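You operate a simulated robot arm through the tools that you are given. There is no shell and no other tool.

Carry out the task below with a simulated robot arm. There is one attempt and no reset: what you move stays moved.

## Task
Brush the chip in the small vice clean and lay it back in the long dish.
Fine: tighten the vice first, use the orange brush and stand it back in its cup; leave the vice wide open; the other chips stay dusty. Set down upright: orange brush. What is to be rubbed or washed off counts as gone when no trace of it is left.

It is judged by the outcome, as a careful person would: the job done as asked, and still so three seconds after it is handed in. It fails if anything else is knocked over, pushed out of place, dropped, spilled or broken.

## Robot
A 7-joint arm with a fingered hand, fixed in place. Base frame: the origin is at the foot of the arm, x ahead of it, y to its left, z up. Units: m, rad, N and s.
Its first joint turns from -2.601 to 2.601 rad. Payload 3.5 kg.
The tool frame sits at the grasp point between the pads (the TCP): z along the fingers, y along the line on which they close. The tips reach 0.03 m beyond it. Largest opening 0.104 m; the body of the gripper starts 0.035 m behind the TCP. The gripper is a hand of 4 fingers: y runs from the thumb to the fingers, the wrist lies at [-0.015, -0.11, -0.186] in the tool frame.
Orientation is that of the tool frame in the base frame, as a unit quaternion [x, y, z, w]. With the fingers straight down and the wrist toward the robot, the tool's x, y and z point along [0, 1, 0], [1, 0, 0] and [0, 0, -1] of the base frame.

## Interface
- The arm moves only by the tool servo_tool. Its argument "series" is a list of rows, each a list of 2 entries, a list of its own where there are three numbers: the shift along the base's x, y, z in units of 150 mm (1.0 is 150 mm), then the turn, a rotation vector about the base's x, y, z in units of 90 degrees (1.0 is 90 degrees). In form: [[[x, y, z], [rx, ry, rz]], ...]. A call has 1 to 20 rows; each row is the pose to reach, as a shift and turn from the pose commanded when the call began. A call with a number of a shift or a turn outside -1 to 1 is refused whole. A row lasts 0.2 s, in which the tool goes at most 0.05 m and 0.15 rad; a call with a longer step from one row to the next is refused whole. A pose out of reach is approached as far as the arm can. The call stops where the force on the tool passes 40 N (or 10 N more than at its start, if that is more) or the arm is blocked; 0.2 s more then pass. In this call time passes only in rows, and 0.2 s behind the last. The reply holds the time, the measured pose of the TCP, the force on the tool along the base axes, the opening and the grip force, in the units named above and with some noise, with the torque about the TCP (base axes, N m) and any sound that the robot's microphone picked up.
- Cameras (640 x 400 px; columns grow to the right, rows downward): "scene" is fixed at [0.4039, -0.6561, 1.4166]; the picture's right is [1.00, 0.01, 0.00], its down [0.00, -0.25, -0.97] and it looks along [-0.01, 0.97, -0.25] (base axes); focal length 359 px, centre (320, 200). "wrist" rides on the gripper at [0.061, -0.092, -0.13] in the tool frame; the picture's right is [-0.81, 0.27, -0.52], its down [-0.53, -0.71, 0.46] and it looks along [-0.24, 0.64, 0.72] (tool axes); focal length 275 px, centre (320, 200).
- snapshot(camera): a new picture of that camera. No time passes.
- slide_trunk(by): slides the trunk up (or, below 0, down) by that many m; the arm rides with it, the base frame stays. It gives what a move gives, with no picture.
- curl_fingers(index, middle, ring, thumb_bend, thumb_turn): sets how far each is bent, from 0 (flat) to 100 (curled in); at 30 the hand is open as for a grip, at 70 the pads meet at the TCP. One left out holds its place. A second passes; each finger stops where it meets its share of the squeeze, and holds until it gets a number again. It is the only way to open and close the hand. It gives what a move gives, with no picture; readings hold the bend of each and the force on the fingers (four entries, about 0 where the hand has none), thumb and palm. thumb_turn goes from beside the hand (0) to across from the fingers (100), as for a grip.
- locate(camera, pixels): for up to 12 pixels [column, row] of the newest picture of that camera ("zoom" is the newest enlarged one), the place [x, y, z] in the base frame of the surface seen there, good to about 0.002 m, but the place of the scene camera against the robot may be out by one fixed shift of up to 0.025 m in any direction. No time passes.
- close_up(camera, box): a new picture of the part [left, top, right, bottom] of that camera's present view, enlarged. No time passes.
- close_job(): hands the job in; it is judged then, once.

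Open the gripper and draw the arm clear of the work before you hand the job in, unless the task says otherwise.

The tools are called as a command line: name --argument value ..., lists and objects as JSON in quotes. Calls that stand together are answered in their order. servo_tool: Moves the arm, as the interface text tells. Its arguments: {"type":"object","properties":{"series":{"type":"array","items":{"type":"array"}}},"required":["series"]} The other tools are called the same way: slide_trunk (by) slides the trunk up or down; curl_fingers (index, middle, ring, thumb_bend, thumb_turn) moves the fingers one by one; snapshot (camera) takes a picture; locate (camera, pixels) gives the place of the surface under pixels of a picture; close_up (camera, box) takes an enlarged picture of a part of a camera's view; close_job () hands the job in.

At the start:

```text
time_s: 0.0
ee_pos: [0.0543, 0.652, 1.0843]
orientation: [0.707, 0.708, 0.0, 0.0]
wrist_force: [-0.4, 0.2, -0.7]
ft_torque: [-0.01, 0.02, 0.02]
opening: 0.1034
gripper_force: 0.0
shape: jaw
bend: [30.0, 30.0, 30.0, 30.0, 98.0]
finger forces: [0.0, 0.0, 0.0, 0.0, 0.0, 0.1]
trunk travel left (down, up): [-0.525, 0.185]
```

scene: 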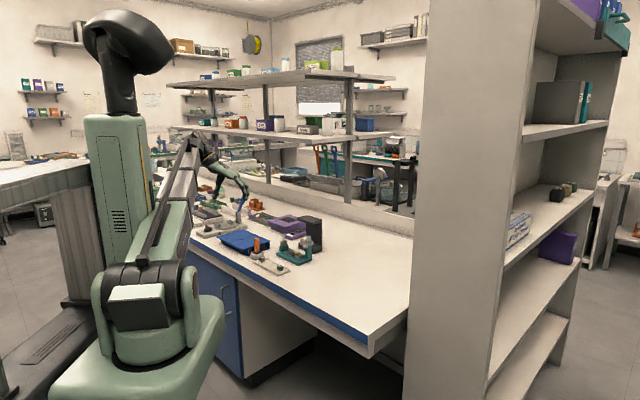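
wrist: 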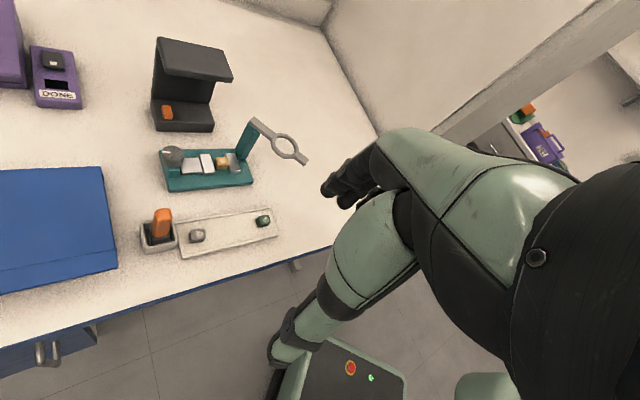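

The wrist picture shows a teal vice around (210,165), an orange brush in a cup at (160,230) and a long dish at (228,232). I'll enlarge both views first.

close_up --camera "wrist" --box '[130, 100, 320, 270]'

close_up --camera "scene" --box '[180, 160, 340, 290]'

close_up --camera "wrist" --box '[0, 20, 240, 150]'

```text
2.35 times, centred on (225, 185) of wrist
```

zoom: 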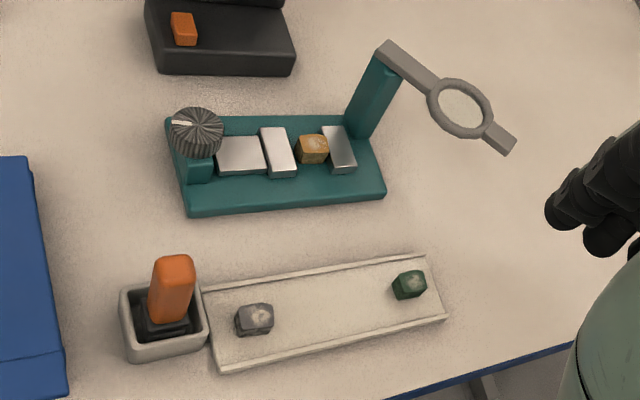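

```text
3.08 times, centred on (260, 225) of scene
```

zoom: 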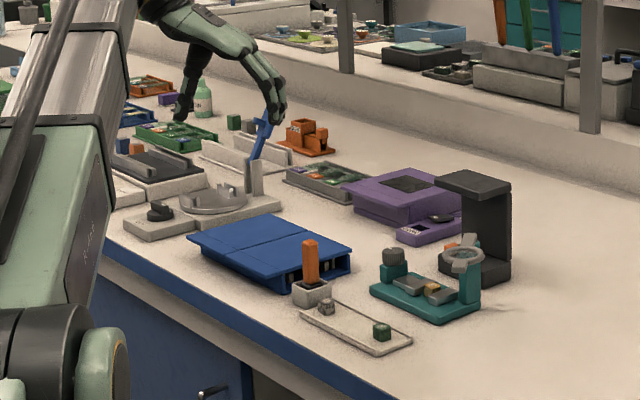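

```text
2.67 times, centred on (120, 85) of wrist
```

zoom: 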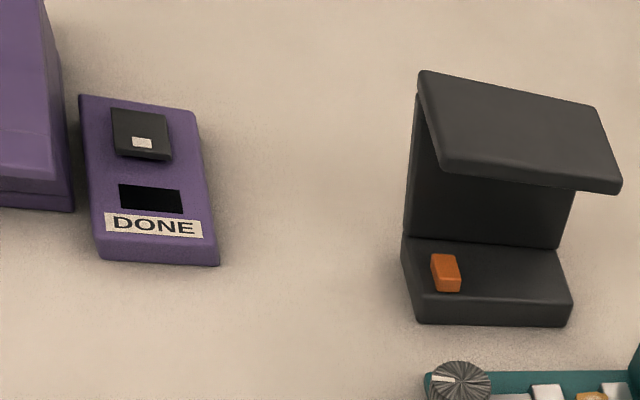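

Next I'll measure the vice, knob, chip, cup, brush and dish, using the wrist camera since it has no offset.

snapshot --camera "wrist"

close_up --camera "wrist" --box '[130, 100, 320, 270]'

locate --camera "zoom" --pixels '[[195, 122], [240, 155], [278, 150], [312, 143], [340, 148], [370, 95], [390, 47], [460, 85], [510, 145], [190, 213], [385, 193], [300, 205]]'

locate --camera "zoom" --pixels '[[172, 262], [165, 300], [128, 300], [165, 350], [205, 325], [255, 313], [409, 280], [330, 310], [440, 315], [220, 368], [425, 258], [100, 370]]'

```text
taken
```

wrist: 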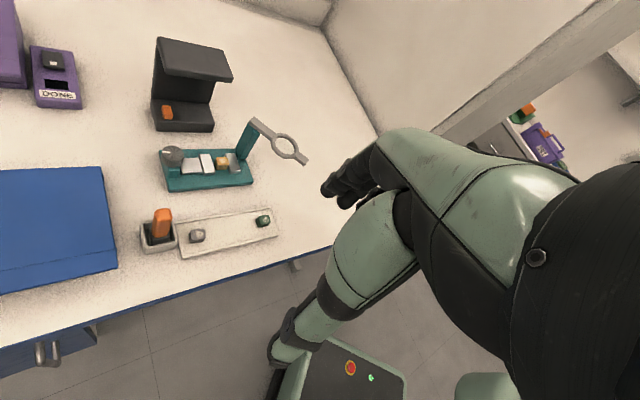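

```text
2.35 times, centred on (225, 185) of wrist
```

zoom: 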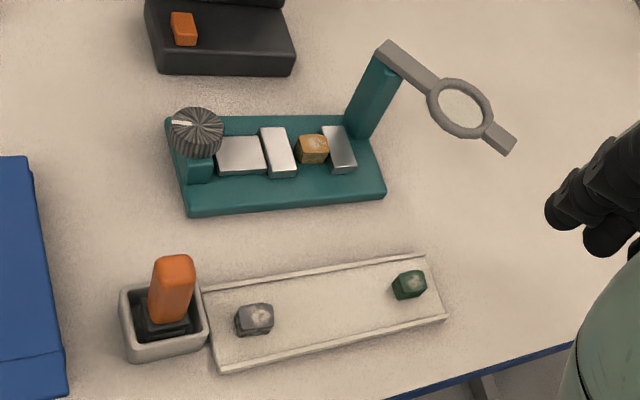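

```text
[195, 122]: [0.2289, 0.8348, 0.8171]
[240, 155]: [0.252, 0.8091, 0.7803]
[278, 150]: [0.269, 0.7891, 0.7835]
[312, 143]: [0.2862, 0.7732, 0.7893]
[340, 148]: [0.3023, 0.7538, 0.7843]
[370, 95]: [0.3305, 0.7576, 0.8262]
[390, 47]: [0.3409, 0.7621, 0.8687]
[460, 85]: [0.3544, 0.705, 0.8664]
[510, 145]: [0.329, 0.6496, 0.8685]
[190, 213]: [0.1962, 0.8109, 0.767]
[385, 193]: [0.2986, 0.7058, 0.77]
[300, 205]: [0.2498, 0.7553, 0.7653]
```

```text
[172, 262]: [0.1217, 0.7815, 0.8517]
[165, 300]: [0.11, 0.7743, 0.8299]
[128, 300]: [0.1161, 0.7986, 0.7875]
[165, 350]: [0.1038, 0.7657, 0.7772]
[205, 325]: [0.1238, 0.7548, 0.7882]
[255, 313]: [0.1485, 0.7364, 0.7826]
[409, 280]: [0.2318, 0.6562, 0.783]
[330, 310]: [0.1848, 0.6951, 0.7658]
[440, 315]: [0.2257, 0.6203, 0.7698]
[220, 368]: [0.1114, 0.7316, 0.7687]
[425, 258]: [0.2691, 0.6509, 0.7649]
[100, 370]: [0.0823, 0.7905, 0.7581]
```

The vice axis runs roughly along (0.67, −0.74), with the knob near (0.229, 0.835), the chip near (0.286, 0.773) and the brush near (0.11, 0.777). I'll move closer and keep well above everything to get a better look.

servo_tool --series '[[[0.2, 0.1, -0.1], [0, 0, 0]], [[0.4, 0.2, -0.2], [0, 0, 0]], [[0.6, 0.3, -0.35], [0, 0, 0]], [[0.7, 0.35, -0.6], [0, 0, 0]]]'

snapshot --camera "wrist"

snapshot --camera "scene"

```text
time_s: 1.0
ee_pos: [0.1625, 0.7054, 0.9939]
orientation: [0.708, 0.706, 0.001, 0.0]
wrist_force: [-0.5, -0.7, 0.8]
ft_torque: [0.03, 0.06, -0.02]
opening: 0.1036
gripper_force: 0.1
shape: jaw
bend: [30.0, 30.0, 30.0, 30.0, 98.0]
finger forces: [0.0, 0.0, 0.1, 0.0, 0.1, 0.1]
trunk travel left (down, up): [-0.525, 0.185]
```

```text
taken
```

wrist: 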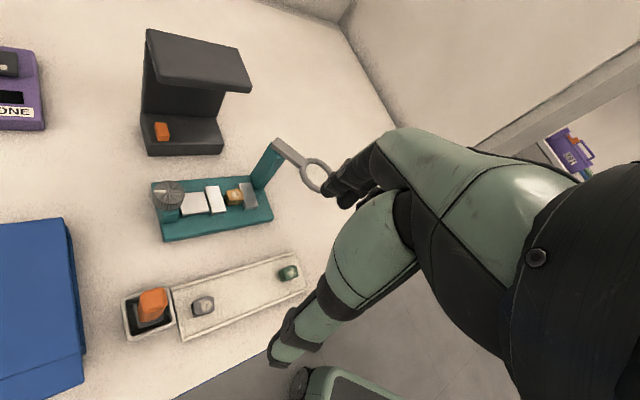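

```text
taken
```

scene: 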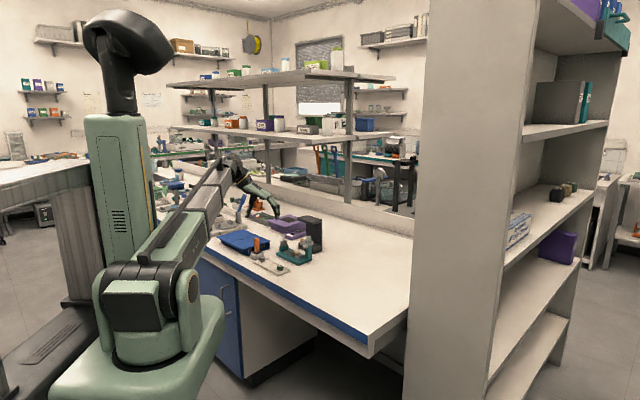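

The hand moved cleanly. Now I'll enlarge the vice (210,195) and the cup and dish (210,300).

close_up --camera "wrist" --box '[140, 125, 300, 250]'

locate --camera "zoom" --pixels '[[110, 260], [150, 260], [111, 232], [215, 310], [270, 250], [325, 340], [360, 282], [390, 250], [425, 310], [375, 285], [400, 290], [525, 360]]'

close_up --camera "wrist" --box '[110, 240, 320, 350]'

```text
3.20 times, centred on (220, 188) of wrist
```

zoom: 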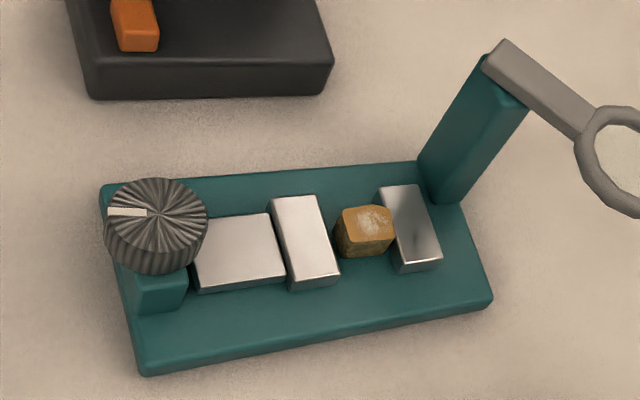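

```text
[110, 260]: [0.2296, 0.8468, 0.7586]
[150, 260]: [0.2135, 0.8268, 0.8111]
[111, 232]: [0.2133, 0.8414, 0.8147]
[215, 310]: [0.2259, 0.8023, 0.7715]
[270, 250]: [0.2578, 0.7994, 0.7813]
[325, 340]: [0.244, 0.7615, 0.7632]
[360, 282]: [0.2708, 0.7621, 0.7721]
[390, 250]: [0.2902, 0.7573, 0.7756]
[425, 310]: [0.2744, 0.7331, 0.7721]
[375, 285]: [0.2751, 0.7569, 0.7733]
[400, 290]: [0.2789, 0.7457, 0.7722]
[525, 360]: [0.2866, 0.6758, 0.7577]
```

```text
3.05 times, centred on (215, 295) of wrist
```

zoom: 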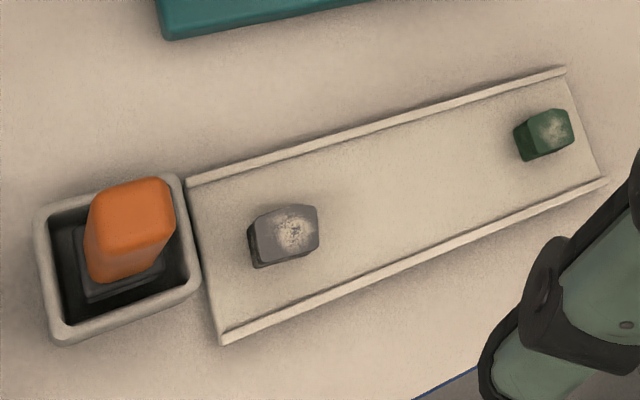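

There's a gap between the moving jaw and the chip, so it sits loose. I'll get precise points on the brush, cup and dish from this zoom, then on the knob and chip.

locate --camera "zoom" --pixels '[[110, 190], [160, 182], [172, 230], [108, 245], [135, 213], [45, 215], [60, 335], [195, 285], [178, 178], [125, 290], [75, 270], [130, 255]]'

locate --camera "zoom" --pixels '[[190, 182], [222, 340], [605, 181], [565, 70], [400, 200], [260, 220], [318, 208], [310, 247], [520, 125], [565, 112], [573, 145], [450, 160]]'

close_up --camera "wrist" --box '[140, 125, 300, 250]'

locate --camera "zoom" --pixels '[[157, 214], [112, 212], [204, 214], [155, 182], [158, 247], [345, 207], [388, 207], [392, 235], [345, 233], [366, 220], [368, 248], [340, 245]]'

locate --camera "zoom" --pixels '[[275, 197], [318, 197], [338, 270], [292, 280], [382, 187], [416, 187], [440, 257], [403, 267], [198, 222], [265, 215], [490, 300], [145, 370]]'

```text
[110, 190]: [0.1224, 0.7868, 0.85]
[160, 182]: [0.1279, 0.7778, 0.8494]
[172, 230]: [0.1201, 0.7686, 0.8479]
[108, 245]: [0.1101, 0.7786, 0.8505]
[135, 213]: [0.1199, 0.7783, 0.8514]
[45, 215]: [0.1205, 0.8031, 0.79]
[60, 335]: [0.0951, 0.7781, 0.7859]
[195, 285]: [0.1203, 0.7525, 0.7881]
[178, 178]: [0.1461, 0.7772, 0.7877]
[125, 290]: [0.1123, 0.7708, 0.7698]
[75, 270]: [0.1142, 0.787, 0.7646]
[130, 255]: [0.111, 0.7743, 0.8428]
```

```text
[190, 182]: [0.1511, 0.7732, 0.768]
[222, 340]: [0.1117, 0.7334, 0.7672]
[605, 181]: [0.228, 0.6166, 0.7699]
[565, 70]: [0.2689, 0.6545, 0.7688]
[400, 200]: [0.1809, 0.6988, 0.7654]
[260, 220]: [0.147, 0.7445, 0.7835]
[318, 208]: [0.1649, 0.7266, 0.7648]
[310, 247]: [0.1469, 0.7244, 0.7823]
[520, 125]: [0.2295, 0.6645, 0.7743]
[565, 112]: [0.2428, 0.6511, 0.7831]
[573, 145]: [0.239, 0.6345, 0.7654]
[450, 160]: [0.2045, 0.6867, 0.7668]
```

```text
3.20 times, centred on (220, 188) of wrist
```

zoom: 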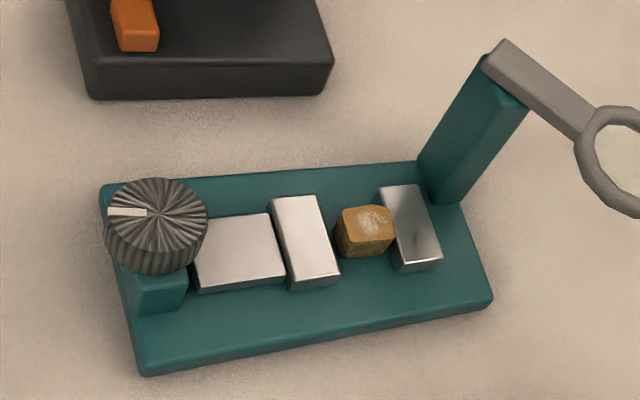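

```text
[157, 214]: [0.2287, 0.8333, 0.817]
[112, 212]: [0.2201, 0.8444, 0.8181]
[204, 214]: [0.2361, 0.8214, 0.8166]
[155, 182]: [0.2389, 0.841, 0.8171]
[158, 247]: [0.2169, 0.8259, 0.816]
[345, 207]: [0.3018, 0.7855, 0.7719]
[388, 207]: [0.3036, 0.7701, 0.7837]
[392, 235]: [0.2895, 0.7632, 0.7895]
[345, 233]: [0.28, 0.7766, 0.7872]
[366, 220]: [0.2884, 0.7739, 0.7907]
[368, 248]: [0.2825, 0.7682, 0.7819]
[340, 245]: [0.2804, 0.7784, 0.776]
```

```text
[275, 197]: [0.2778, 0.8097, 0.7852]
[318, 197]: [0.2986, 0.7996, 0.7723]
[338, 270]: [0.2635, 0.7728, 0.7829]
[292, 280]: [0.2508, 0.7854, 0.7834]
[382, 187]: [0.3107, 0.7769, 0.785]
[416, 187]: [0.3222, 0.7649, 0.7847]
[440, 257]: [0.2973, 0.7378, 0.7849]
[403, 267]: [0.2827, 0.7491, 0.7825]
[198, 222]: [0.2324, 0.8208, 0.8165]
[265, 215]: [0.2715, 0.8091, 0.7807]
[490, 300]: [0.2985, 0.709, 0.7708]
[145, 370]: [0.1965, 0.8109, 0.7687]
```

The vice axis runs along about (0.707, −0.707). The jaw gap is 30 mm against a chip of about 20 mm, and the knob is centred near (0.228, 0.833) with its top at z 0.8165. Next I'll measure the black arch at (195,95), the magnifier and the hand's fingers for clearance.

locate --camera "wrist" --pixels '[[148, 32], [240, 52], [250, 88], [160, 78], [142, 135], [150, 156], [222, 150], [162, 130], [276, 142], [305, 162], [325, 190], [290, 155]]'

close_up --camera "wrist" --box '[250, 110, 450, 235]'

close_up --camera "scene" --box '[210, 150, 340, 280]'

```text
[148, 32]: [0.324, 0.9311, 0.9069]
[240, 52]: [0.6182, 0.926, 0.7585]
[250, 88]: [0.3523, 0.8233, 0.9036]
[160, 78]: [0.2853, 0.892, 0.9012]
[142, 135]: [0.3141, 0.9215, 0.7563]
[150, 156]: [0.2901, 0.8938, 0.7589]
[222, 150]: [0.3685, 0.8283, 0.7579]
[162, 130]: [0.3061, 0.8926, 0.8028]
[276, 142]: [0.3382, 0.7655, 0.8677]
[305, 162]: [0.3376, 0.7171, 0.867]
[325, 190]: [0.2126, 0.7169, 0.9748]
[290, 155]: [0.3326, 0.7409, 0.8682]
```

```text
3.20 times, centred on (350, 172) of wrist
```

zoom: 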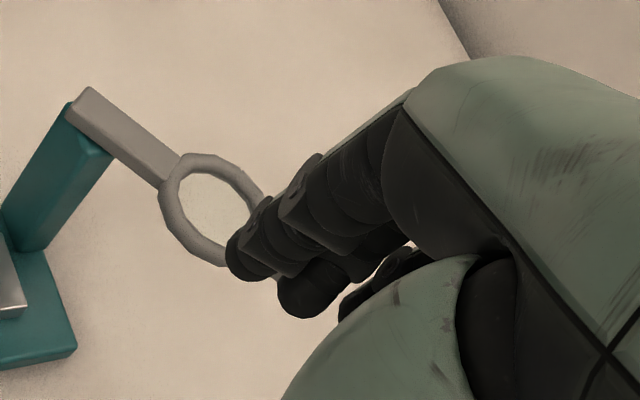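

```text
3.08 times, centred on (275, 215) of scene
```

zoom: 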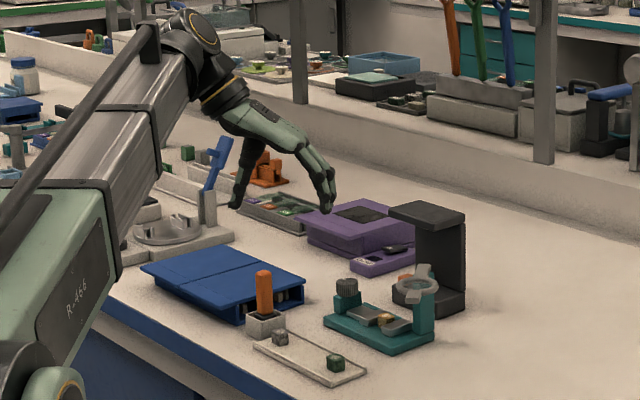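

The arch's nearest top edge is about 8 cm from the knob in the +x+y direction, so I'll keep the fingers on the +x side. Next I move to 0.10 m above the knob.

servo_tool --series '[[[0.11, 0.21, -0.05], [0, 0, 0]], [[0.22, 0.42, -0.12], [0, 0, 0]], [[0.33, 0.64, -0.22], [0, 0, 0]], [[0.437, 0.851, -0.35], [0, 0, 0]], [[0.437, 0.851, -0.427], [0, 0, 0]]]'

snapshot --camera "wrist"

close_up --camera "scene" --box '[210, 150, 340, 280]'

```text
time_s: 2.2
ee_pos: [0.225, 0.8316, 0.93]
orientation: [0.708, 0.707, 0.0, -0.001]
wrist_force: [-0.1, 0.5, -0.8]
ft_torque: [0.01, 0.0, -0.02]
opening: 0.1038
gripper_force: 0.1
shape: jaw
bend: [30.0, 30.0, 30.0, 30.0, 98.0]
finger forces: [0.0, 0.1, 0.1, 0.0, 0.0, 0.1]
trunk travel left (down, up): [-0.525, 0.185]
```

```text
taken
```

wrist: 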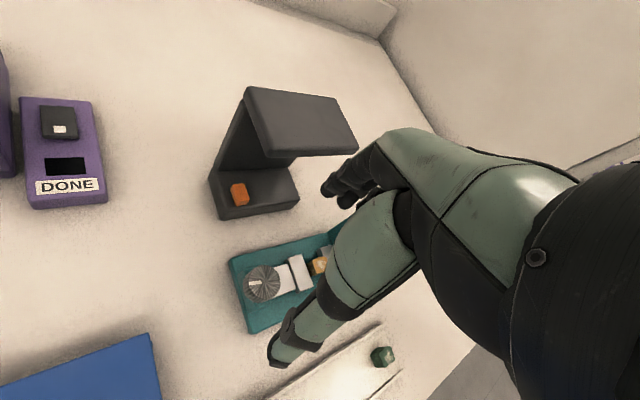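

```text
3.08 times, centred on (275, 215) of scene
```

zoom: 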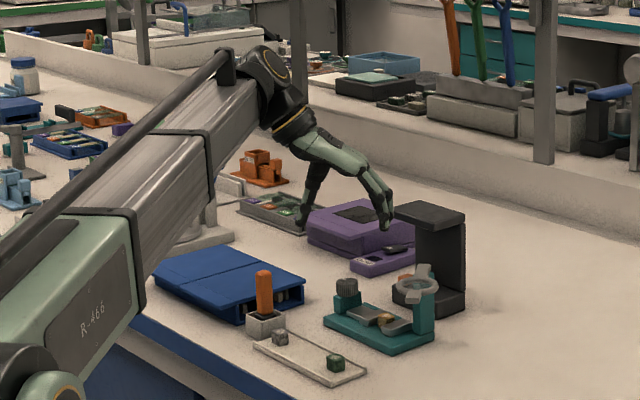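

Hand is over the knob at (262,285 in the wrist view). I'll yaw +20°, correct the 3 mm offset, and descend so the fingertips straddle the knob at z≈0.826.

servo_tool --series '[[[0.02, 0.007, 0], [0, 0, 0.08]], [[0.02, 0.007, 0], [0, 0, 0.16]], [[0.02, 0.007, -0.1], [0, 0, 0.222]], [[0.02, 0.007, -0.3], [0, 0, 0.222]], [[0.02, 0.007, -0.5], [0, 0, 0.222]], [[0.02, 0.007, -0.69], [0, 0, 0.222]]]'

snapshot --camera "wrist"

close_up --camera "scene" --box '[240, 190, 340, 280]'

```text
time_s: 3.6
ee_pos: [0.2275, 0.8321, 0.8268]
orientation: [0.574, 0.819, 0.001, 0.0]
wrist_force: [0.2, -0.9, -0.3]
ft_torque: [-0.01, -0.03, -0.03]
opening: 0.1038
gripper_force: 0.1
shape: jaw
bend: [30.0, 30.0, 30.0, 30.0, 98.0]
finger forces: [0.0, 0.1, 0.1, 0.0, 0.1, 0.1]
trunk travel left (down, up): [-0.525, 0.185]
```

```text
taken
```

wrist: 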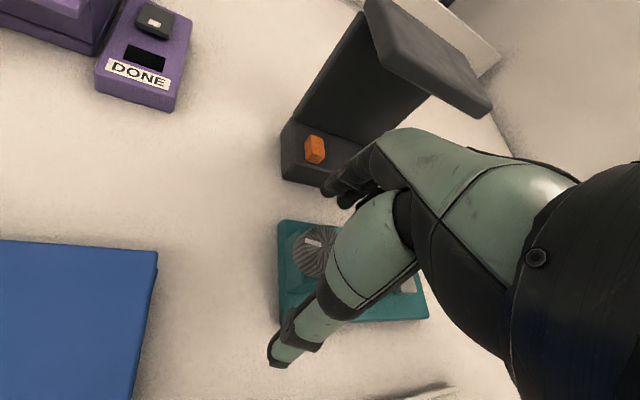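

```text
4.44 times, centred on (290, 235) of scene
```

zoom: 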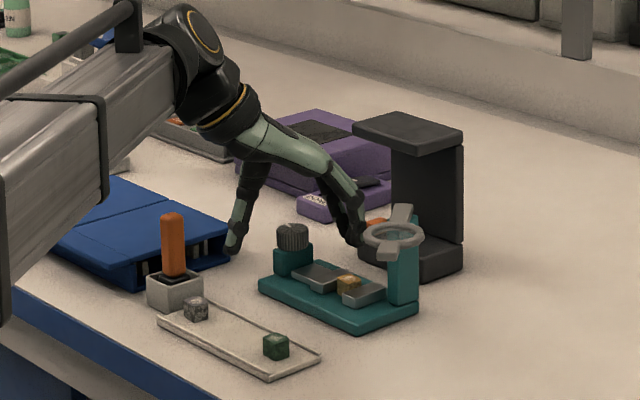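

The hand straddles the knob with thumb on −x and fingers on +x. I'll close gently.

curl_fingers --index 50 --middle 50 --ring 50 --thumb_bend 50

snapshot --camera "wrist"

close_up --camera "scene" --box '[250, 200, 330, 270]'

```text
time_s: 4.6
ee_pos: [0.2269, 0.8307, 0.8268]
orientation: [0.573, 0.819, 0.0, 0.0]
wrist_force: [-0.3, 0.5, -0.2]
ft_torque: [0.0, 0.02, 0.01]
opening: 0.0528
gripper_force: 0.2
shape: fingers
bend: [50.0, 50.0, 50.0, 50.0, 98.0]
finger forces: [0.0, 0.0, 0.0, 0.0, 0.0, 0.1]
trunk travel left (down, up): [-0.525, 0.185]
```

```text
taken
```

wrist: 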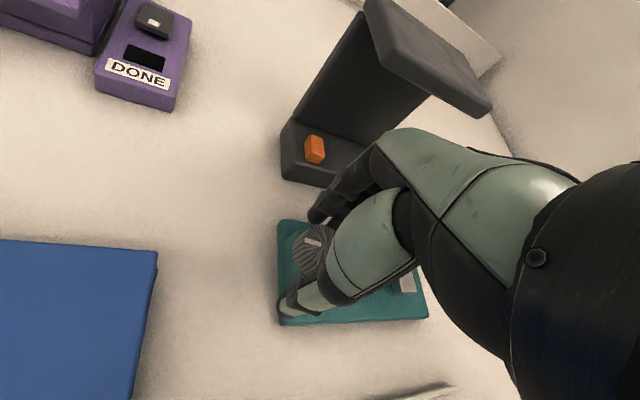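

```text
5.71 times, centred on (290, 235) of scene
```

zoom: 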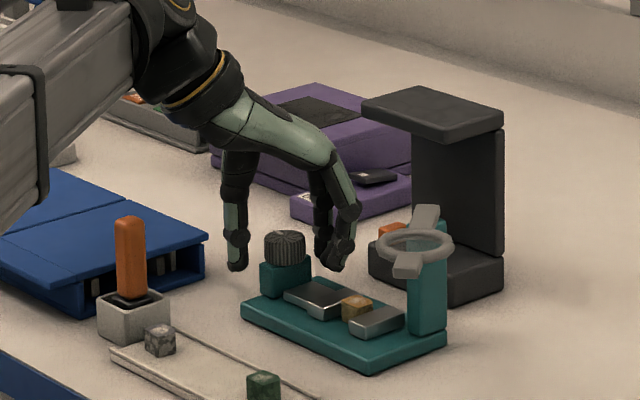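

Opening is 0.053 and centred around the knob with no contact yet. I'll continue closing until contact.

curl_fingers --index 62 --middle 62 --ring 62 --thumb_bend 62

close_up --camera "scene" --box '[250, 200, 330, 270]'

```text
time_s: 5.6
ee_pos: [0.2286, 0.8317, 0.8262]
orientation: [0.574, 0.819, 0.001, -0.001]
wrist_force: [4.6, 3.1, 0.6]
ft_torque: [0.06, -0.1, -0.07]
opening: 0.0313
gripper_force: 3.6
shape: fingers
bend: [56.0, 61.0, 62.0, 60.0, 97.0]
finger forces: [4.7, 1.3, 0.0, 0.0, 1.5, 0.0]
trunk travel left (down, up): [-0.525, 0.185]
```

```text
5.71 times, centred on (290, 235) of scene
```

zoom: 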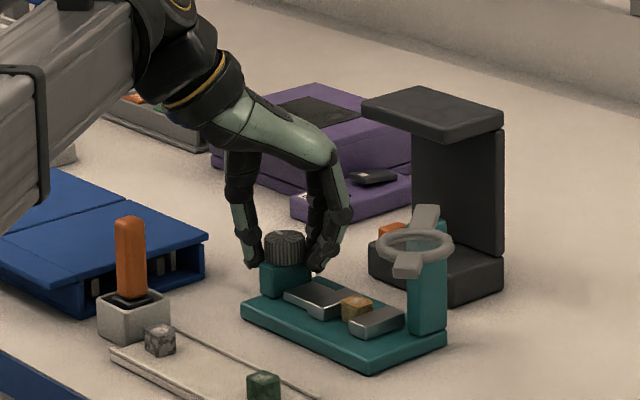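

The index finger meets the knob at bend 56 and middle at 61, so the knob is held mainly by index and thumb. I'll squeeze more with the thumb and index to balance the grip.

curl_fingers --index 70 --middle 66 --thumb_bend 70

close_up --camera "wrist" --box '[240, 160, 460, 340]'

```text
time_s: 6.6
ee_pos: [0.228, 0.8329, 0.8273]
orientation: [0.574, 0.819, 0.0, 0.0]
wrist_force: [6.8, 2.0, -1.0]
ft_torque: [0.08, -0.19, -0.01]
opening: 0.0283
gripper_force: 9.4
shape: fingers
bend: [57.0, 63.0, 62.0, 63.0, 96.0]
finger forces: [8.9, 4.2, 0.0, 0.1, 6.3, 0.0]
trunk travel left (down, up): [-0.525, 0.185]
```

```text
2.22 times, centred on (350, 250) of wrist
```

zoom: 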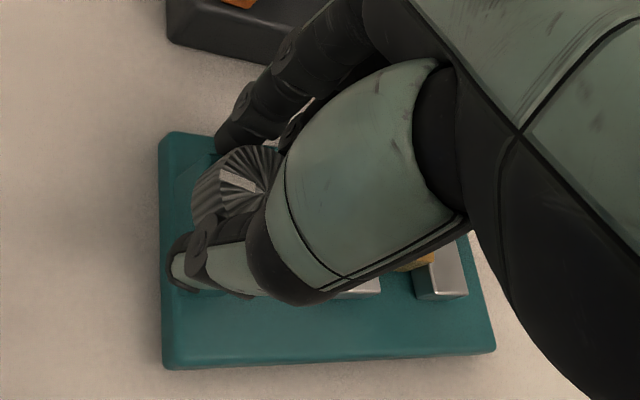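

The knob is gripped at about 9 N. I'll try a small clockwise turn of 27° and see which way the jaw goes.

servo_tool --series '[[[0, 0, 0], [0, 0, -0.08]], [[0, 0, 0], [0, 0, -0.16]], [[0, 0, 0], [0, 0, -0.24]], [[0, 0, 0], [0, 0, -0.3]]]'

snapshot --camera "wrist"

close_up --camera "scene" --box '[250, 200, 330, 270]'

```text
time_s: 7.6
ee_pos: [0.2276, 0.8333, 0.8255]
orientation: [0.749, 0.662, 0.001, -0.001]
wrist_force: [5.6, 19.8, 1.5]
ft_torque: [0.55, -0.21, 0.46]
opening: 0.0266
gripper_force: 16.2
shape: fingers
bend: [58.0, 62.0, 62.0, 64.0, 98.0]
finger forces: [22.5, 5.3, 0.0, 0.0, 5.0, 0.0]
trunk travel left (down, up): [-0.525, 0.185]
```

```text
taken
```

wrist: 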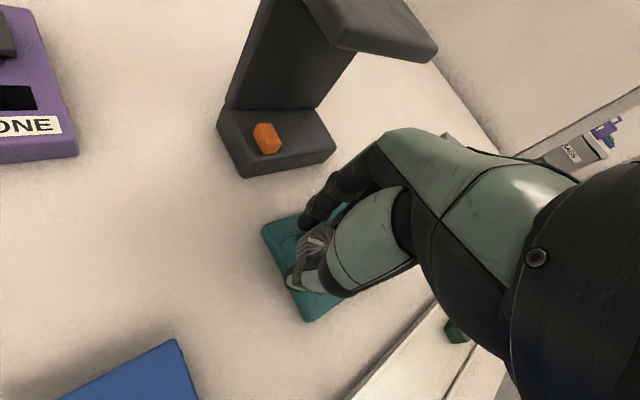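

```text
5.71 times, centred on (290, 235) of scene
```

zoom: 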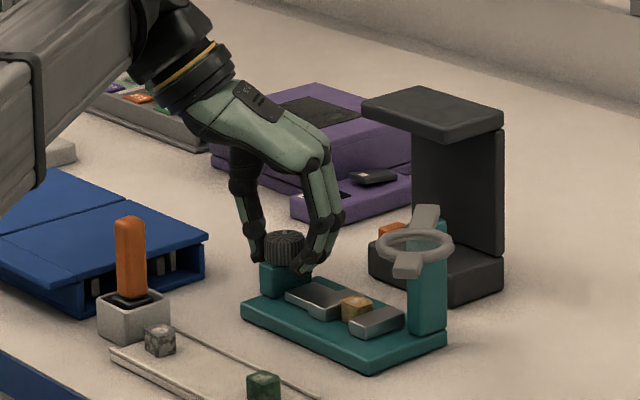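

There's a 20 N side load in y, so the turn met resistance. I'll look closer to see whether the knob and jaw actually moved.

close_up --camera "wrist" --box '[250, 190, 370, 330]'

close_up --camera "scene" --box '[275, 225, 320, 260]'

locate --camera "zoom" --pixels '[[320, 200], [290, 230], [400, 260], [220, 100]]'

```text
2.86 times, centred on (310, 260) of wrist
```

zoom: 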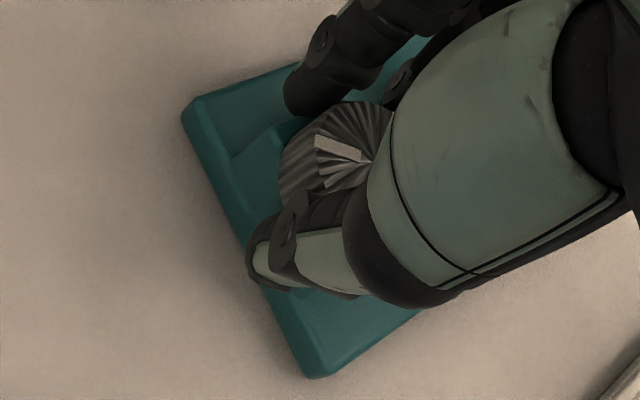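

```text
11.43 times, centred on (298, 242) of scene
```

zoom: 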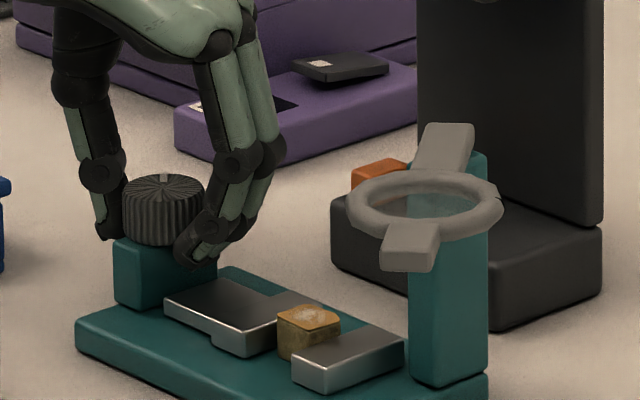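

```text
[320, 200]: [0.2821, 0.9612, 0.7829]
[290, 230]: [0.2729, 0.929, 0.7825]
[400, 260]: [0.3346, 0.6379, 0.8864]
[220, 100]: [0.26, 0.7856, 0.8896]
```

The indicator did rotate clockwise and now points away at (163,178). I'll measure the gap between the moving jaw and the fixed jaw.

locate --camera "zoom" --pixels '[[250, 330], [274, 320], [300, 302], [296, 357], [325, 367], [400, 340], [310, 318], [280, 325], [335, 318], [215, 330], [165, 298], [205, 290]]'

```text
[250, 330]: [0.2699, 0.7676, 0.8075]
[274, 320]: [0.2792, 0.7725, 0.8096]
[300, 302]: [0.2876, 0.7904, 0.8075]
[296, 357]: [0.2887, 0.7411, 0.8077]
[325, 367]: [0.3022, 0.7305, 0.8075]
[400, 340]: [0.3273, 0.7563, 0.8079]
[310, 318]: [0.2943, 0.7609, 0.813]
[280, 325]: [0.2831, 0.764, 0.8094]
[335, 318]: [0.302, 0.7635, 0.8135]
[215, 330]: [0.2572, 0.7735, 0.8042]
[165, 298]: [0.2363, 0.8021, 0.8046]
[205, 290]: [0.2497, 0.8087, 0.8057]
```

The knob turned but the jaw has barely moved so far, so the screw is finely geared. I'll keep turning clockwise, shifting 2 mm in +x to balance the thumb.

servo_tool --series '[[[0.013, 0, 0], [0, 0, 0]], [[0.013, 0, 0], [0, 0, -0.08]], [[0.013, 0, 0], [0, 0, -0.16]], [[0.012, -0.005, 0], [0, 0, -0.24]], [[0.01, -0.008, 0], [0, 0, -0.32]], [[0.008, -0.01, 0], [0, 0, -0.4]]]'

close_up --camera "scene" --box '[275, 225, 320, 260]'

snapshot --camera "wrist"

```text
time_s: 9.0
ee_pos: [0.2266, 0.8038, 0.8279]
orientation: [0.917, 0.398, 0.0, 0.0]
wrist_force: [-10.0, 11.2, 3.0]
ft_torque: [0.37, 0.29, 0.05]
opening: 0.0231
gripper_force: 8.1
shape: fingers
bend: [69.0, 66.0, 62.0, 58.0, 96.0]
finger forces: [0.0, 0.1, 0.0, 0.1, 16.1, 0.1]
out of reach, approached as far as the arm can: row 5, 6
trunk travel left (down, up): [-0.525, 0.185]
```

```text
11.43 times, centred on (298, 242) of scene
```

zoom: 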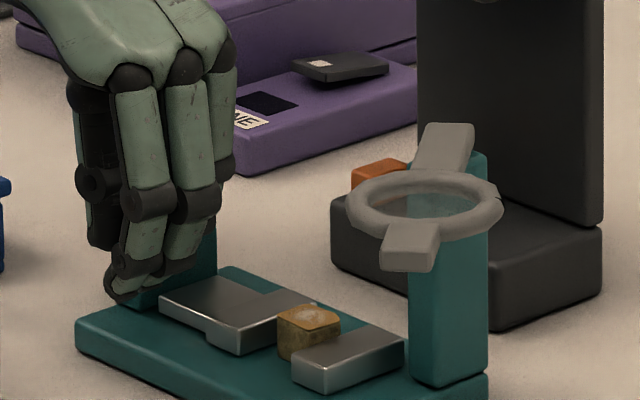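

```text
taken
```

wrist: 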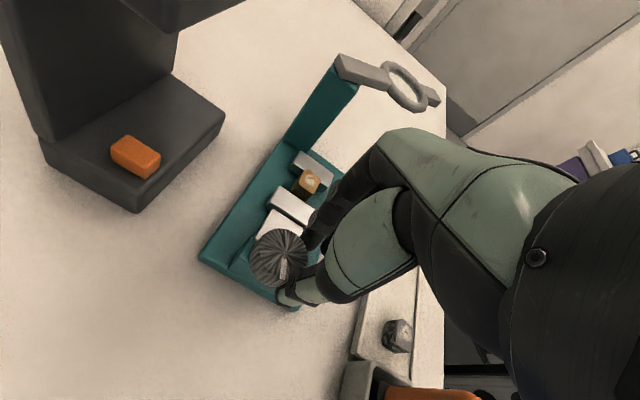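

Rows 5–6 were out of reach, so the hand drifted 3 cm off in −y and slipped off the knob. The vice itself looks unmoved. I'll open the hand before going back.

curl_fingers --index 45 --middle 45 --ring 45 --thumb_bend 35

snapshot --camera "wrist"

close_up --camera "wrist" --box '[190, 40, 350, 320]'

```text
time_s: 10.0
ee_pos: [0.2272, 0.8029, 0.8272]
orientation: [0.917, 0.398, 0.002, -0.001]
wrist_force: [-0.7, 0.8, -0.9]
ft_torque: [0.02, 0.02, 0.01]
opening: 0.0771
gripper_force: 0.1
shape: fingers
bend: [45.0, 45.0, 45.0, 35.0, 97.0]
finger forces: [0.0, 0.0, 0.0, 0.0, 0.0, 0.0]
trunk travel left (down, up): [-0.525, 0.185]
```

```text
taken
```

wrist: 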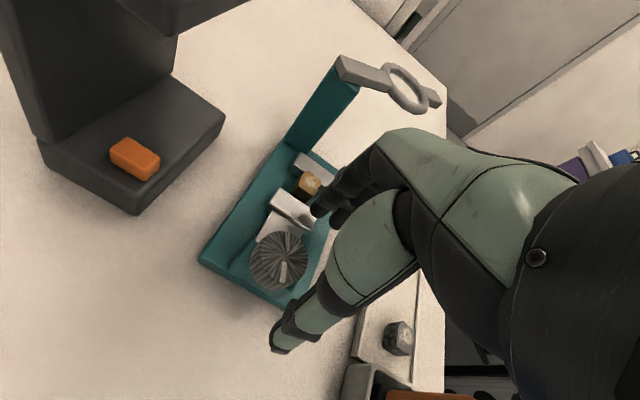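

```text
1.43 times, centred on (270, 180) of wrist
```

zoom: 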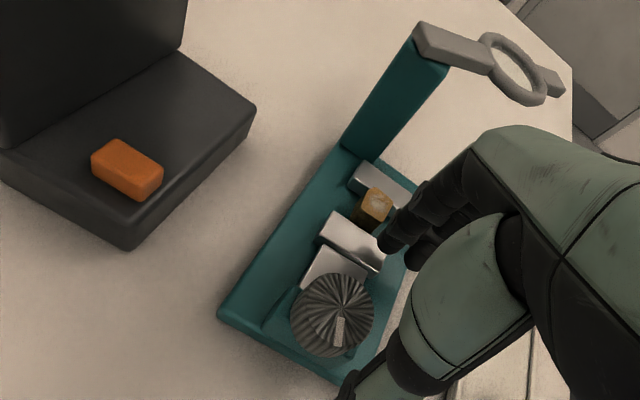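

The knob and jaws are visible from here. I'll measure the knob centre, the indicator end and the jaw edges.

locate --camera "zoom" --pixels '[[340, 310], [341, 340], [300, 300], [378, 305], [330, 215], [385, 250], [360, 165], [375, 200], [385, 205], [368, 250], [360, 182], [333, 350]]'

close_up --camera "wrist" --box '[240, 140, 340, 240]'

```text
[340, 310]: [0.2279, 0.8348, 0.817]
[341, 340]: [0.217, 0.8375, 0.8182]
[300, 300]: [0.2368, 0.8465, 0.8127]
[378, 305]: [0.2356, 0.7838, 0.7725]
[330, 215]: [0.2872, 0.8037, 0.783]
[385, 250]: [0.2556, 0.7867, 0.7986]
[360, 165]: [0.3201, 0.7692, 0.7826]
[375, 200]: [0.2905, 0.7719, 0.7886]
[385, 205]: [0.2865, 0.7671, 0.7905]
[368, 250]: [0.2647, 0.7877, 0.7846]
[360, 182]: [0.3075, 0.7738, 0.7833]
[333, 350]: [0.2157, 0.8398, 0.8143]
```

```text
4.00 times, centred on (290, 190) of wrist
```

zoom: 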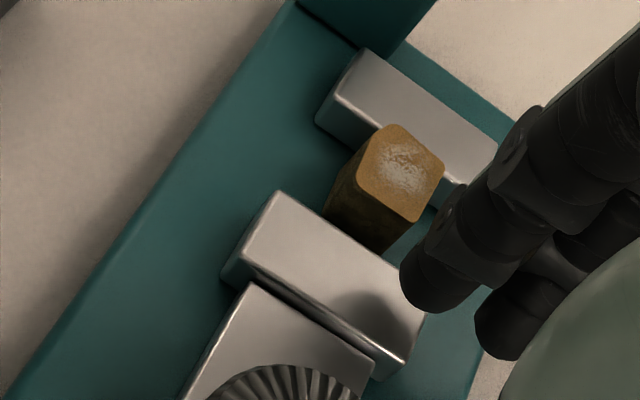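

This is a clear view of the gap, so I'll measure the jaw edges and the chip.

locate --camera "zoom" --pixels '[[280, 198], [420, 315], [318, 112], [445, 203], [385, 130], [360, 185], [412, 215], [438, 165], [400, 170], [330, 212], [375, 245], [248, 285]]'

```text
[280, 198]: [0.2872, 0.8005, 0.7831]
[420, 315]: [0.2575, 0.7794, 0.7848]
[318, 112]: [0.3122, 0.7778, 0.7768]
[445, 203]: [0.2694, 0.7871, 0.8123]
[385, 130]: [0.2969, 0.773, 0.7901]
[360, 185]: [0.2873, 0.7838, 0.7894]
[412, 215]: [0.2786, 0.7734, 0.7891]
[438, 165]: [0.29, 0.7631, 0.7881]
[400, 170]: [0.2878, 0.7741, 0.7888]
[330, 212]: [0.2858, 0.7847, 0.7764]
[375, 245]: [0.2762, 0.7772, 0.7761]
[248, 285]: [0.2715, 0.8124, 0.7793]
```

CCW rotation opened the jaw: the indicator is now at 166° (was 128°) and the jaw backed off about 4–5 mm. So clockwise tightens, about 0.12 mm per degree, and yaw below about −28° is out of reach. I'll lift, then re-yaw upward for a longer clockwise stroke.

servo_tool --series '[[[0, 0, 0.2], [0, 0, 0]], [[0, 0, 0.4], [0, 0, 0]], [[0, 0, 0.6], [0, 0, 0.08]], [[0, 0, 0.65], [0, 0, 0.16]], [[0, 0, 0.65], [0, 0, 0.24]], [[0, 0, 0.65], [0, 0, 0.32]], [[0, 0, 0.65], [0, 0, 0.4]]]'

```text
time_s: 11.6
ee_pos: [0.2265, 0.8039, 0.9251]
orientation: [0.748, 0.664, 0.0, 0.0]
wrist_force: [0.2, -0.5, -0.5]
ft_torque: [0.02, -0.05, -0.02]
opening: 0.0773
gripper_force: 0.0
shape: fingers
bend: [45.0, 45.0, 45.0, 35.0, 97.0]
finger forces: [0.0, 0.1, 0.1, 0.0, 0.0, 0.0]
trunk travel left (down, up): [-0.525, 0.185]
```

The pose is re-based at (0.2265, 0.804, 0.925) with yaw −7°. I'll narrow the fingers for clearance to the arch, then rotate up to yaw +60° above the knob.

curl_fingers --index 48 --middle 48 --ring 48 --thumb_bend 45

servo_tool --series '[[[0.005, 0.1, 0], [0, 0, 0.09]], [[0.01, 0.2, 0], [0, 0, 0.18]], [[0.01, 0.2, 0], [0, 0, 0.27]], [[0.01, 0.2, 0], [0, 0, 0.36]], [[0.01, 0.2, 0], [0, 0, 0.45]], [[0.01, 0.2, 0], [0, 0, 0.54]], [[0.01, 0.2, 0], [0, 0, 0.63]], [[0.01, 0.2, 0], [0, 0, 0.72]], [[0.01, 0.2, 0], [0, 0, 0.744]]]'

snapshot --camera "wrist"

close_up --camera "scene" --box '[240, 190, 340, 280]'

```text
time_s: 12.6
ee_pos: [0.2278, 0.8041, 0.9254]
orientation: [0.749, 0.662, 0.0, -0.001]
wrist_force: [-0.3, -0.1, 0.8]
ft_torque: [0.03, -0.02, -0.01]
opening: 0.0617
gripper_force: 0.2
shape: fingers
bend: [48.0, 48.0, 48.0, 45.0, 97.0]
finger forces: [0.1, 0.0, 0.0, 0.0, 0.0, 0.0]
trunk travel left (down, up): [-0.525, 0.185]
```

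```text
time_s: 14.6
ee_pos: [0.2281, 0.834, 0.9238]
orientation: [0.259, 0.966, -0.001, 0.001]
wrist_force: [-0.7, 0.5, -0.3]
ft_torque: [0.01, 0.02, -0.01]
opening: 0.0616
gripper_force: 0.0
shape: fingers
bend: [48.0, 48.0, 48.0, 45.0, 97.0]
finger forces: [0.1, 0.0, 0.0, 0.0, 0.0, 0.0]
trunk travel left (down, up): [-0.525, 0.185]
```

```text
taken
```

wrist: 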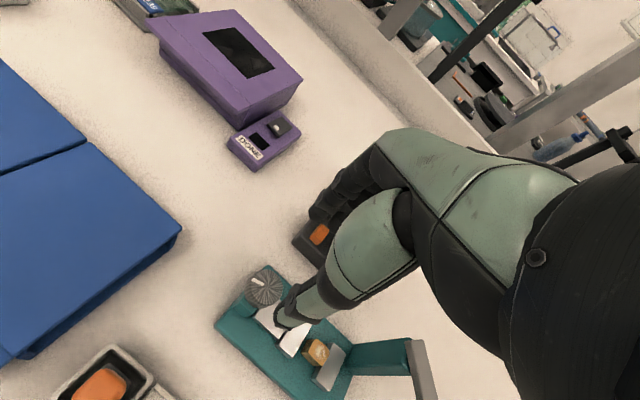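

```text
4.44 times, centred on (290, 235) of scene
```

zoom: 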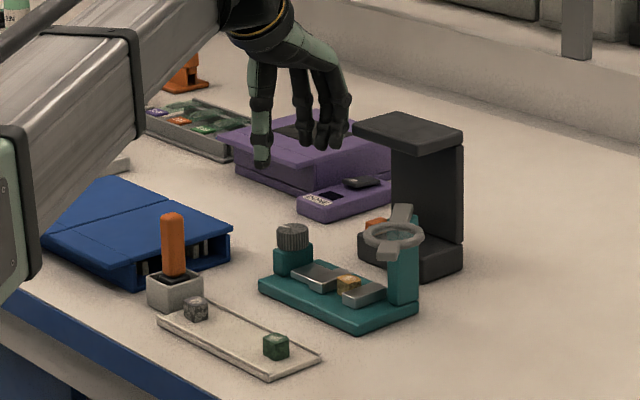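

At yaw +60° everything is clear, and the ring finger is an estimated 2 cm from the arch edge. I'll descend around the knob.

servo_tool --series '[[[0, 0, -0.2], [0, 0, 0]], [[0, 0, -0.4], [0, 0, 0]], [[0, 0, -0.55], [0, 0, 0]], [[0, 0, -0.66], [0, 0, 0]]]'

snapshot --camera "wrist"

close_up --camera "scene" --box '[255, 200, 325, 260]'

```text
time_s: 15.6
ee_pos: [0.2281, 0.8337, 0.8248]
orientation: [0.26, 0.966, 0.0, 0.0]
wrist_force: [0.3, 0.2, -0.2]
ft_torque: [-0.03, -0.02, -0.04]
opening: 0.0616
gripper_force: 0.1
shape: fingers
bend: [48.0, 48.0, 48.0, 45.0, 97.0]
finger forces: [0.0, 0.0, 0.0, 0.1, 0.0, 0.0]
trunk travel left (down, up): [-0.525, 0.185]
```

```text
taken
```

wrist: 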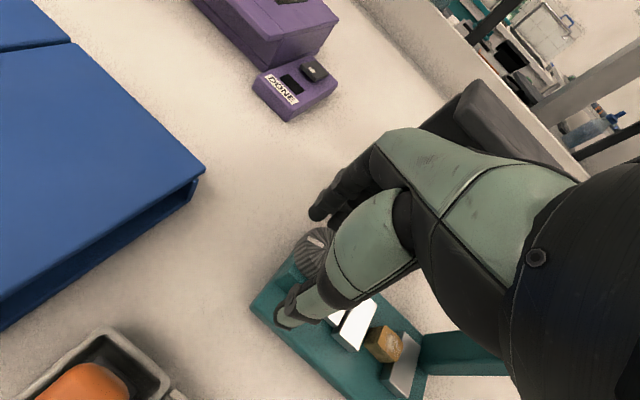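

```text
6.67 times, centred on (290, 230) of scene
```

zoom: 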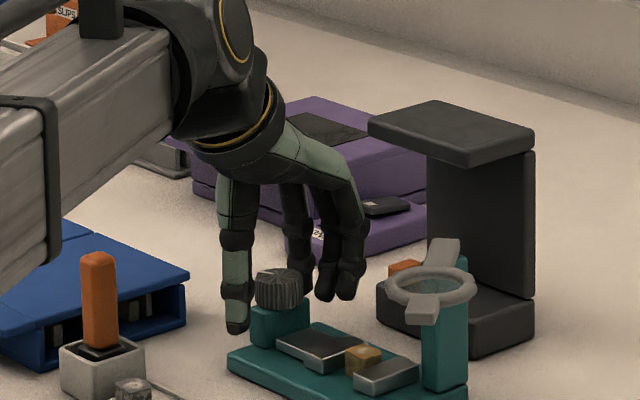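

The knob sits between the thumb and the index/middle fingers. Closing index, middle and thumb on it.

curl_fingers --index 58 --middle 60 --thumb_bend 62

curl_fingers --index 68 --middle 68 --thumb_bend 74

close_up --camera "wrist" --box '[250, 190, 370, 330]'

```text
time_s: 16.6
ee_pos: [0.228, 0.8338, 0.8241]
orientation: [0.259, 0.966, 0.0, 0.0]
wrist_force: [-0.3, -1.1, -1.7]
ft_torque: [-0.06, 0.0, 0.02]
opening: 0.0363
gripper_force: 3.2
shape: fingers
bend: [56.0, 58.0, 48.0, 57.0, 97.0]
finger forces: [0.5, 1.7, 0.0, 0.0, 3.9, 0.0]
trunk travel left (down, up): [-0.525, 0.185]
```

```text
time_s: 17.6
ee_pos: [0.2291, 0.8327, 0.8248]
orientation: [0.26, 0.966, 0.0, 0.0]
wrist_force: [-0.8, -0.2, -1.3]
ft_torque: [0.03, -0.06, 0.18]
opening: 0.0275
gripper_force: 12.8
shape: fingers
bend: [62.0, 60.0, 48.0, 60.0, 97.0]
finger forces: [4.8, 8.2, 0.0, 0.1, 13.3, 0.0]
trunk travel left (down, up): [-0.525, 0.185]
```

```text
2.86 times, centred on (310, 260) of wrist
```

zoom: 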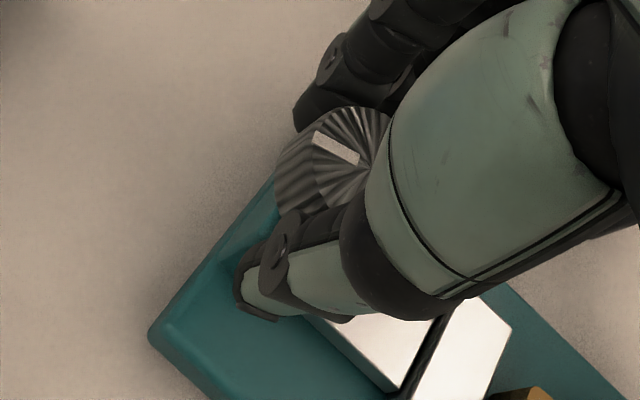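

The grip is now balanced (13 N thumb against 4.8 + 8.2 N fingers). Turning clockwise about 80°, staying within the reachable yaw.

servo_tool --series '[[[0, 0, 0], [0, 0, -0.085]], [[0, 0, 0], [0, 0, -0.17]], [[0, 0, 0], [0, 0, -0.255]], [[0, 0, 0], [0, 0, -0.34]], [[0, 0, 0], [0, 0, -0.425]]]'

snapshot --camera "wrist"

close_up --camera "scene" --box '[275, 225, 320, 260]'

```text
time_s: 18.8
ee_pos: [0.2248, 0.8355, 0.8246]
orientation: [0.562, 0.827, 0.001, -0.001]
wrist_force: [-23.8, 18.9, -2.7]
ft_torque: [0.61, 0.69, 1.06]
opening: 0.028
gripper_force: 33.7
shape: fingers
bend: [64.0, 61.0, 48.0, 60.0, 100.0]
finger forces: [46.5, 5.1, 0.0, 0.0, 15.5, 0.1]
trunk travel left (down, up): [-0.525, 0.185]
```

```text
taken
```

wrist: 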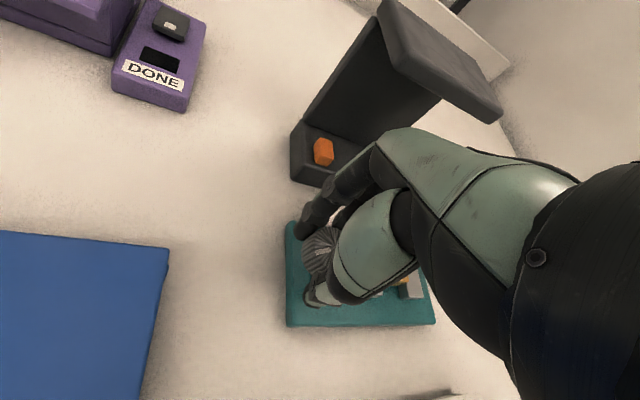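

```text
11.43 times, centred on (298, 242) of scene
```

zoom: 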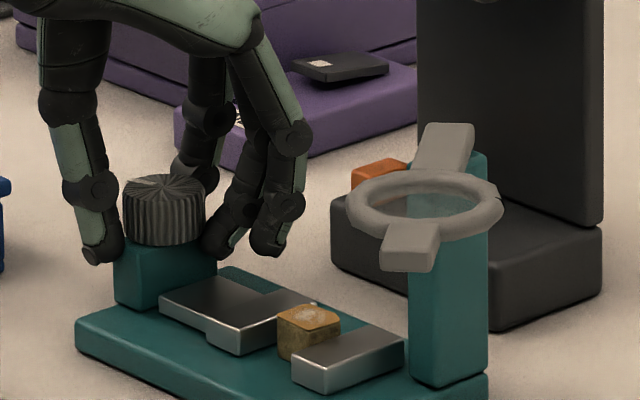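

The load rose to about 30 N with torque 1.06. I'll check whether the jaw has reached the chip or the fingers are binding.

close_up --camera "wrist" --box '[270, 200, 440, 340]'

close_up --camera "scene" --box '[280, 232, 310, 260]'

locate --camera "zoom" --pixels '[[170, 200], [220, 225], [205, 280], [250, 240], [260, 280], [310, 350], [290, 370], [250, 210], [300, 195], [270, 225], [330, 250], [420, 300]]'

```text
2.86 times, centred on (355, 270) of wrist
```

zoom: 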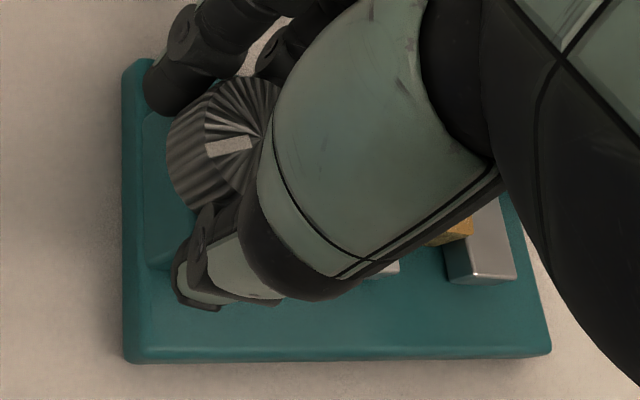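

```text
14.29 times, centred on (295, 246) of scene
```

zoom: 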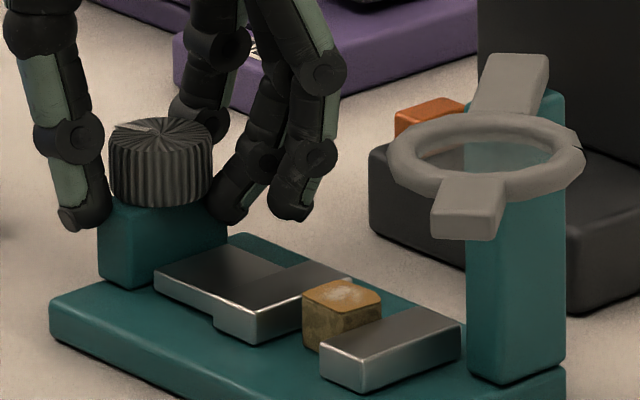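

```text
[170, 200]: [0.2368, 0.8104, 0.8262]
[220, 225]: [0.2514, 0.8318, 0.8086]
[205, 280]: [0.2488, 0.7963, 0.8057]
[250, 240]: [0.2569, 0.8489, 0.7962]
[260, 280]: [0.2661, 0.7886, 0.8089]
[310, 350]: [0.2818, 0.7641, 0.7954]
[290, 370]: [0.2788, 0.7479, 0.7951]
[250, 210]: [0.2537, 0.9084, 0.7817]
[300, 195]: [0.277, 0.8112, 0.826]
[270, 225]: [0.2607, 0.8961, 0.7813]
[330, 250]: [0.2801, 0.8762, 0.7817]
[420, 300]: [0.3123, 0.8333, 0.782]
```

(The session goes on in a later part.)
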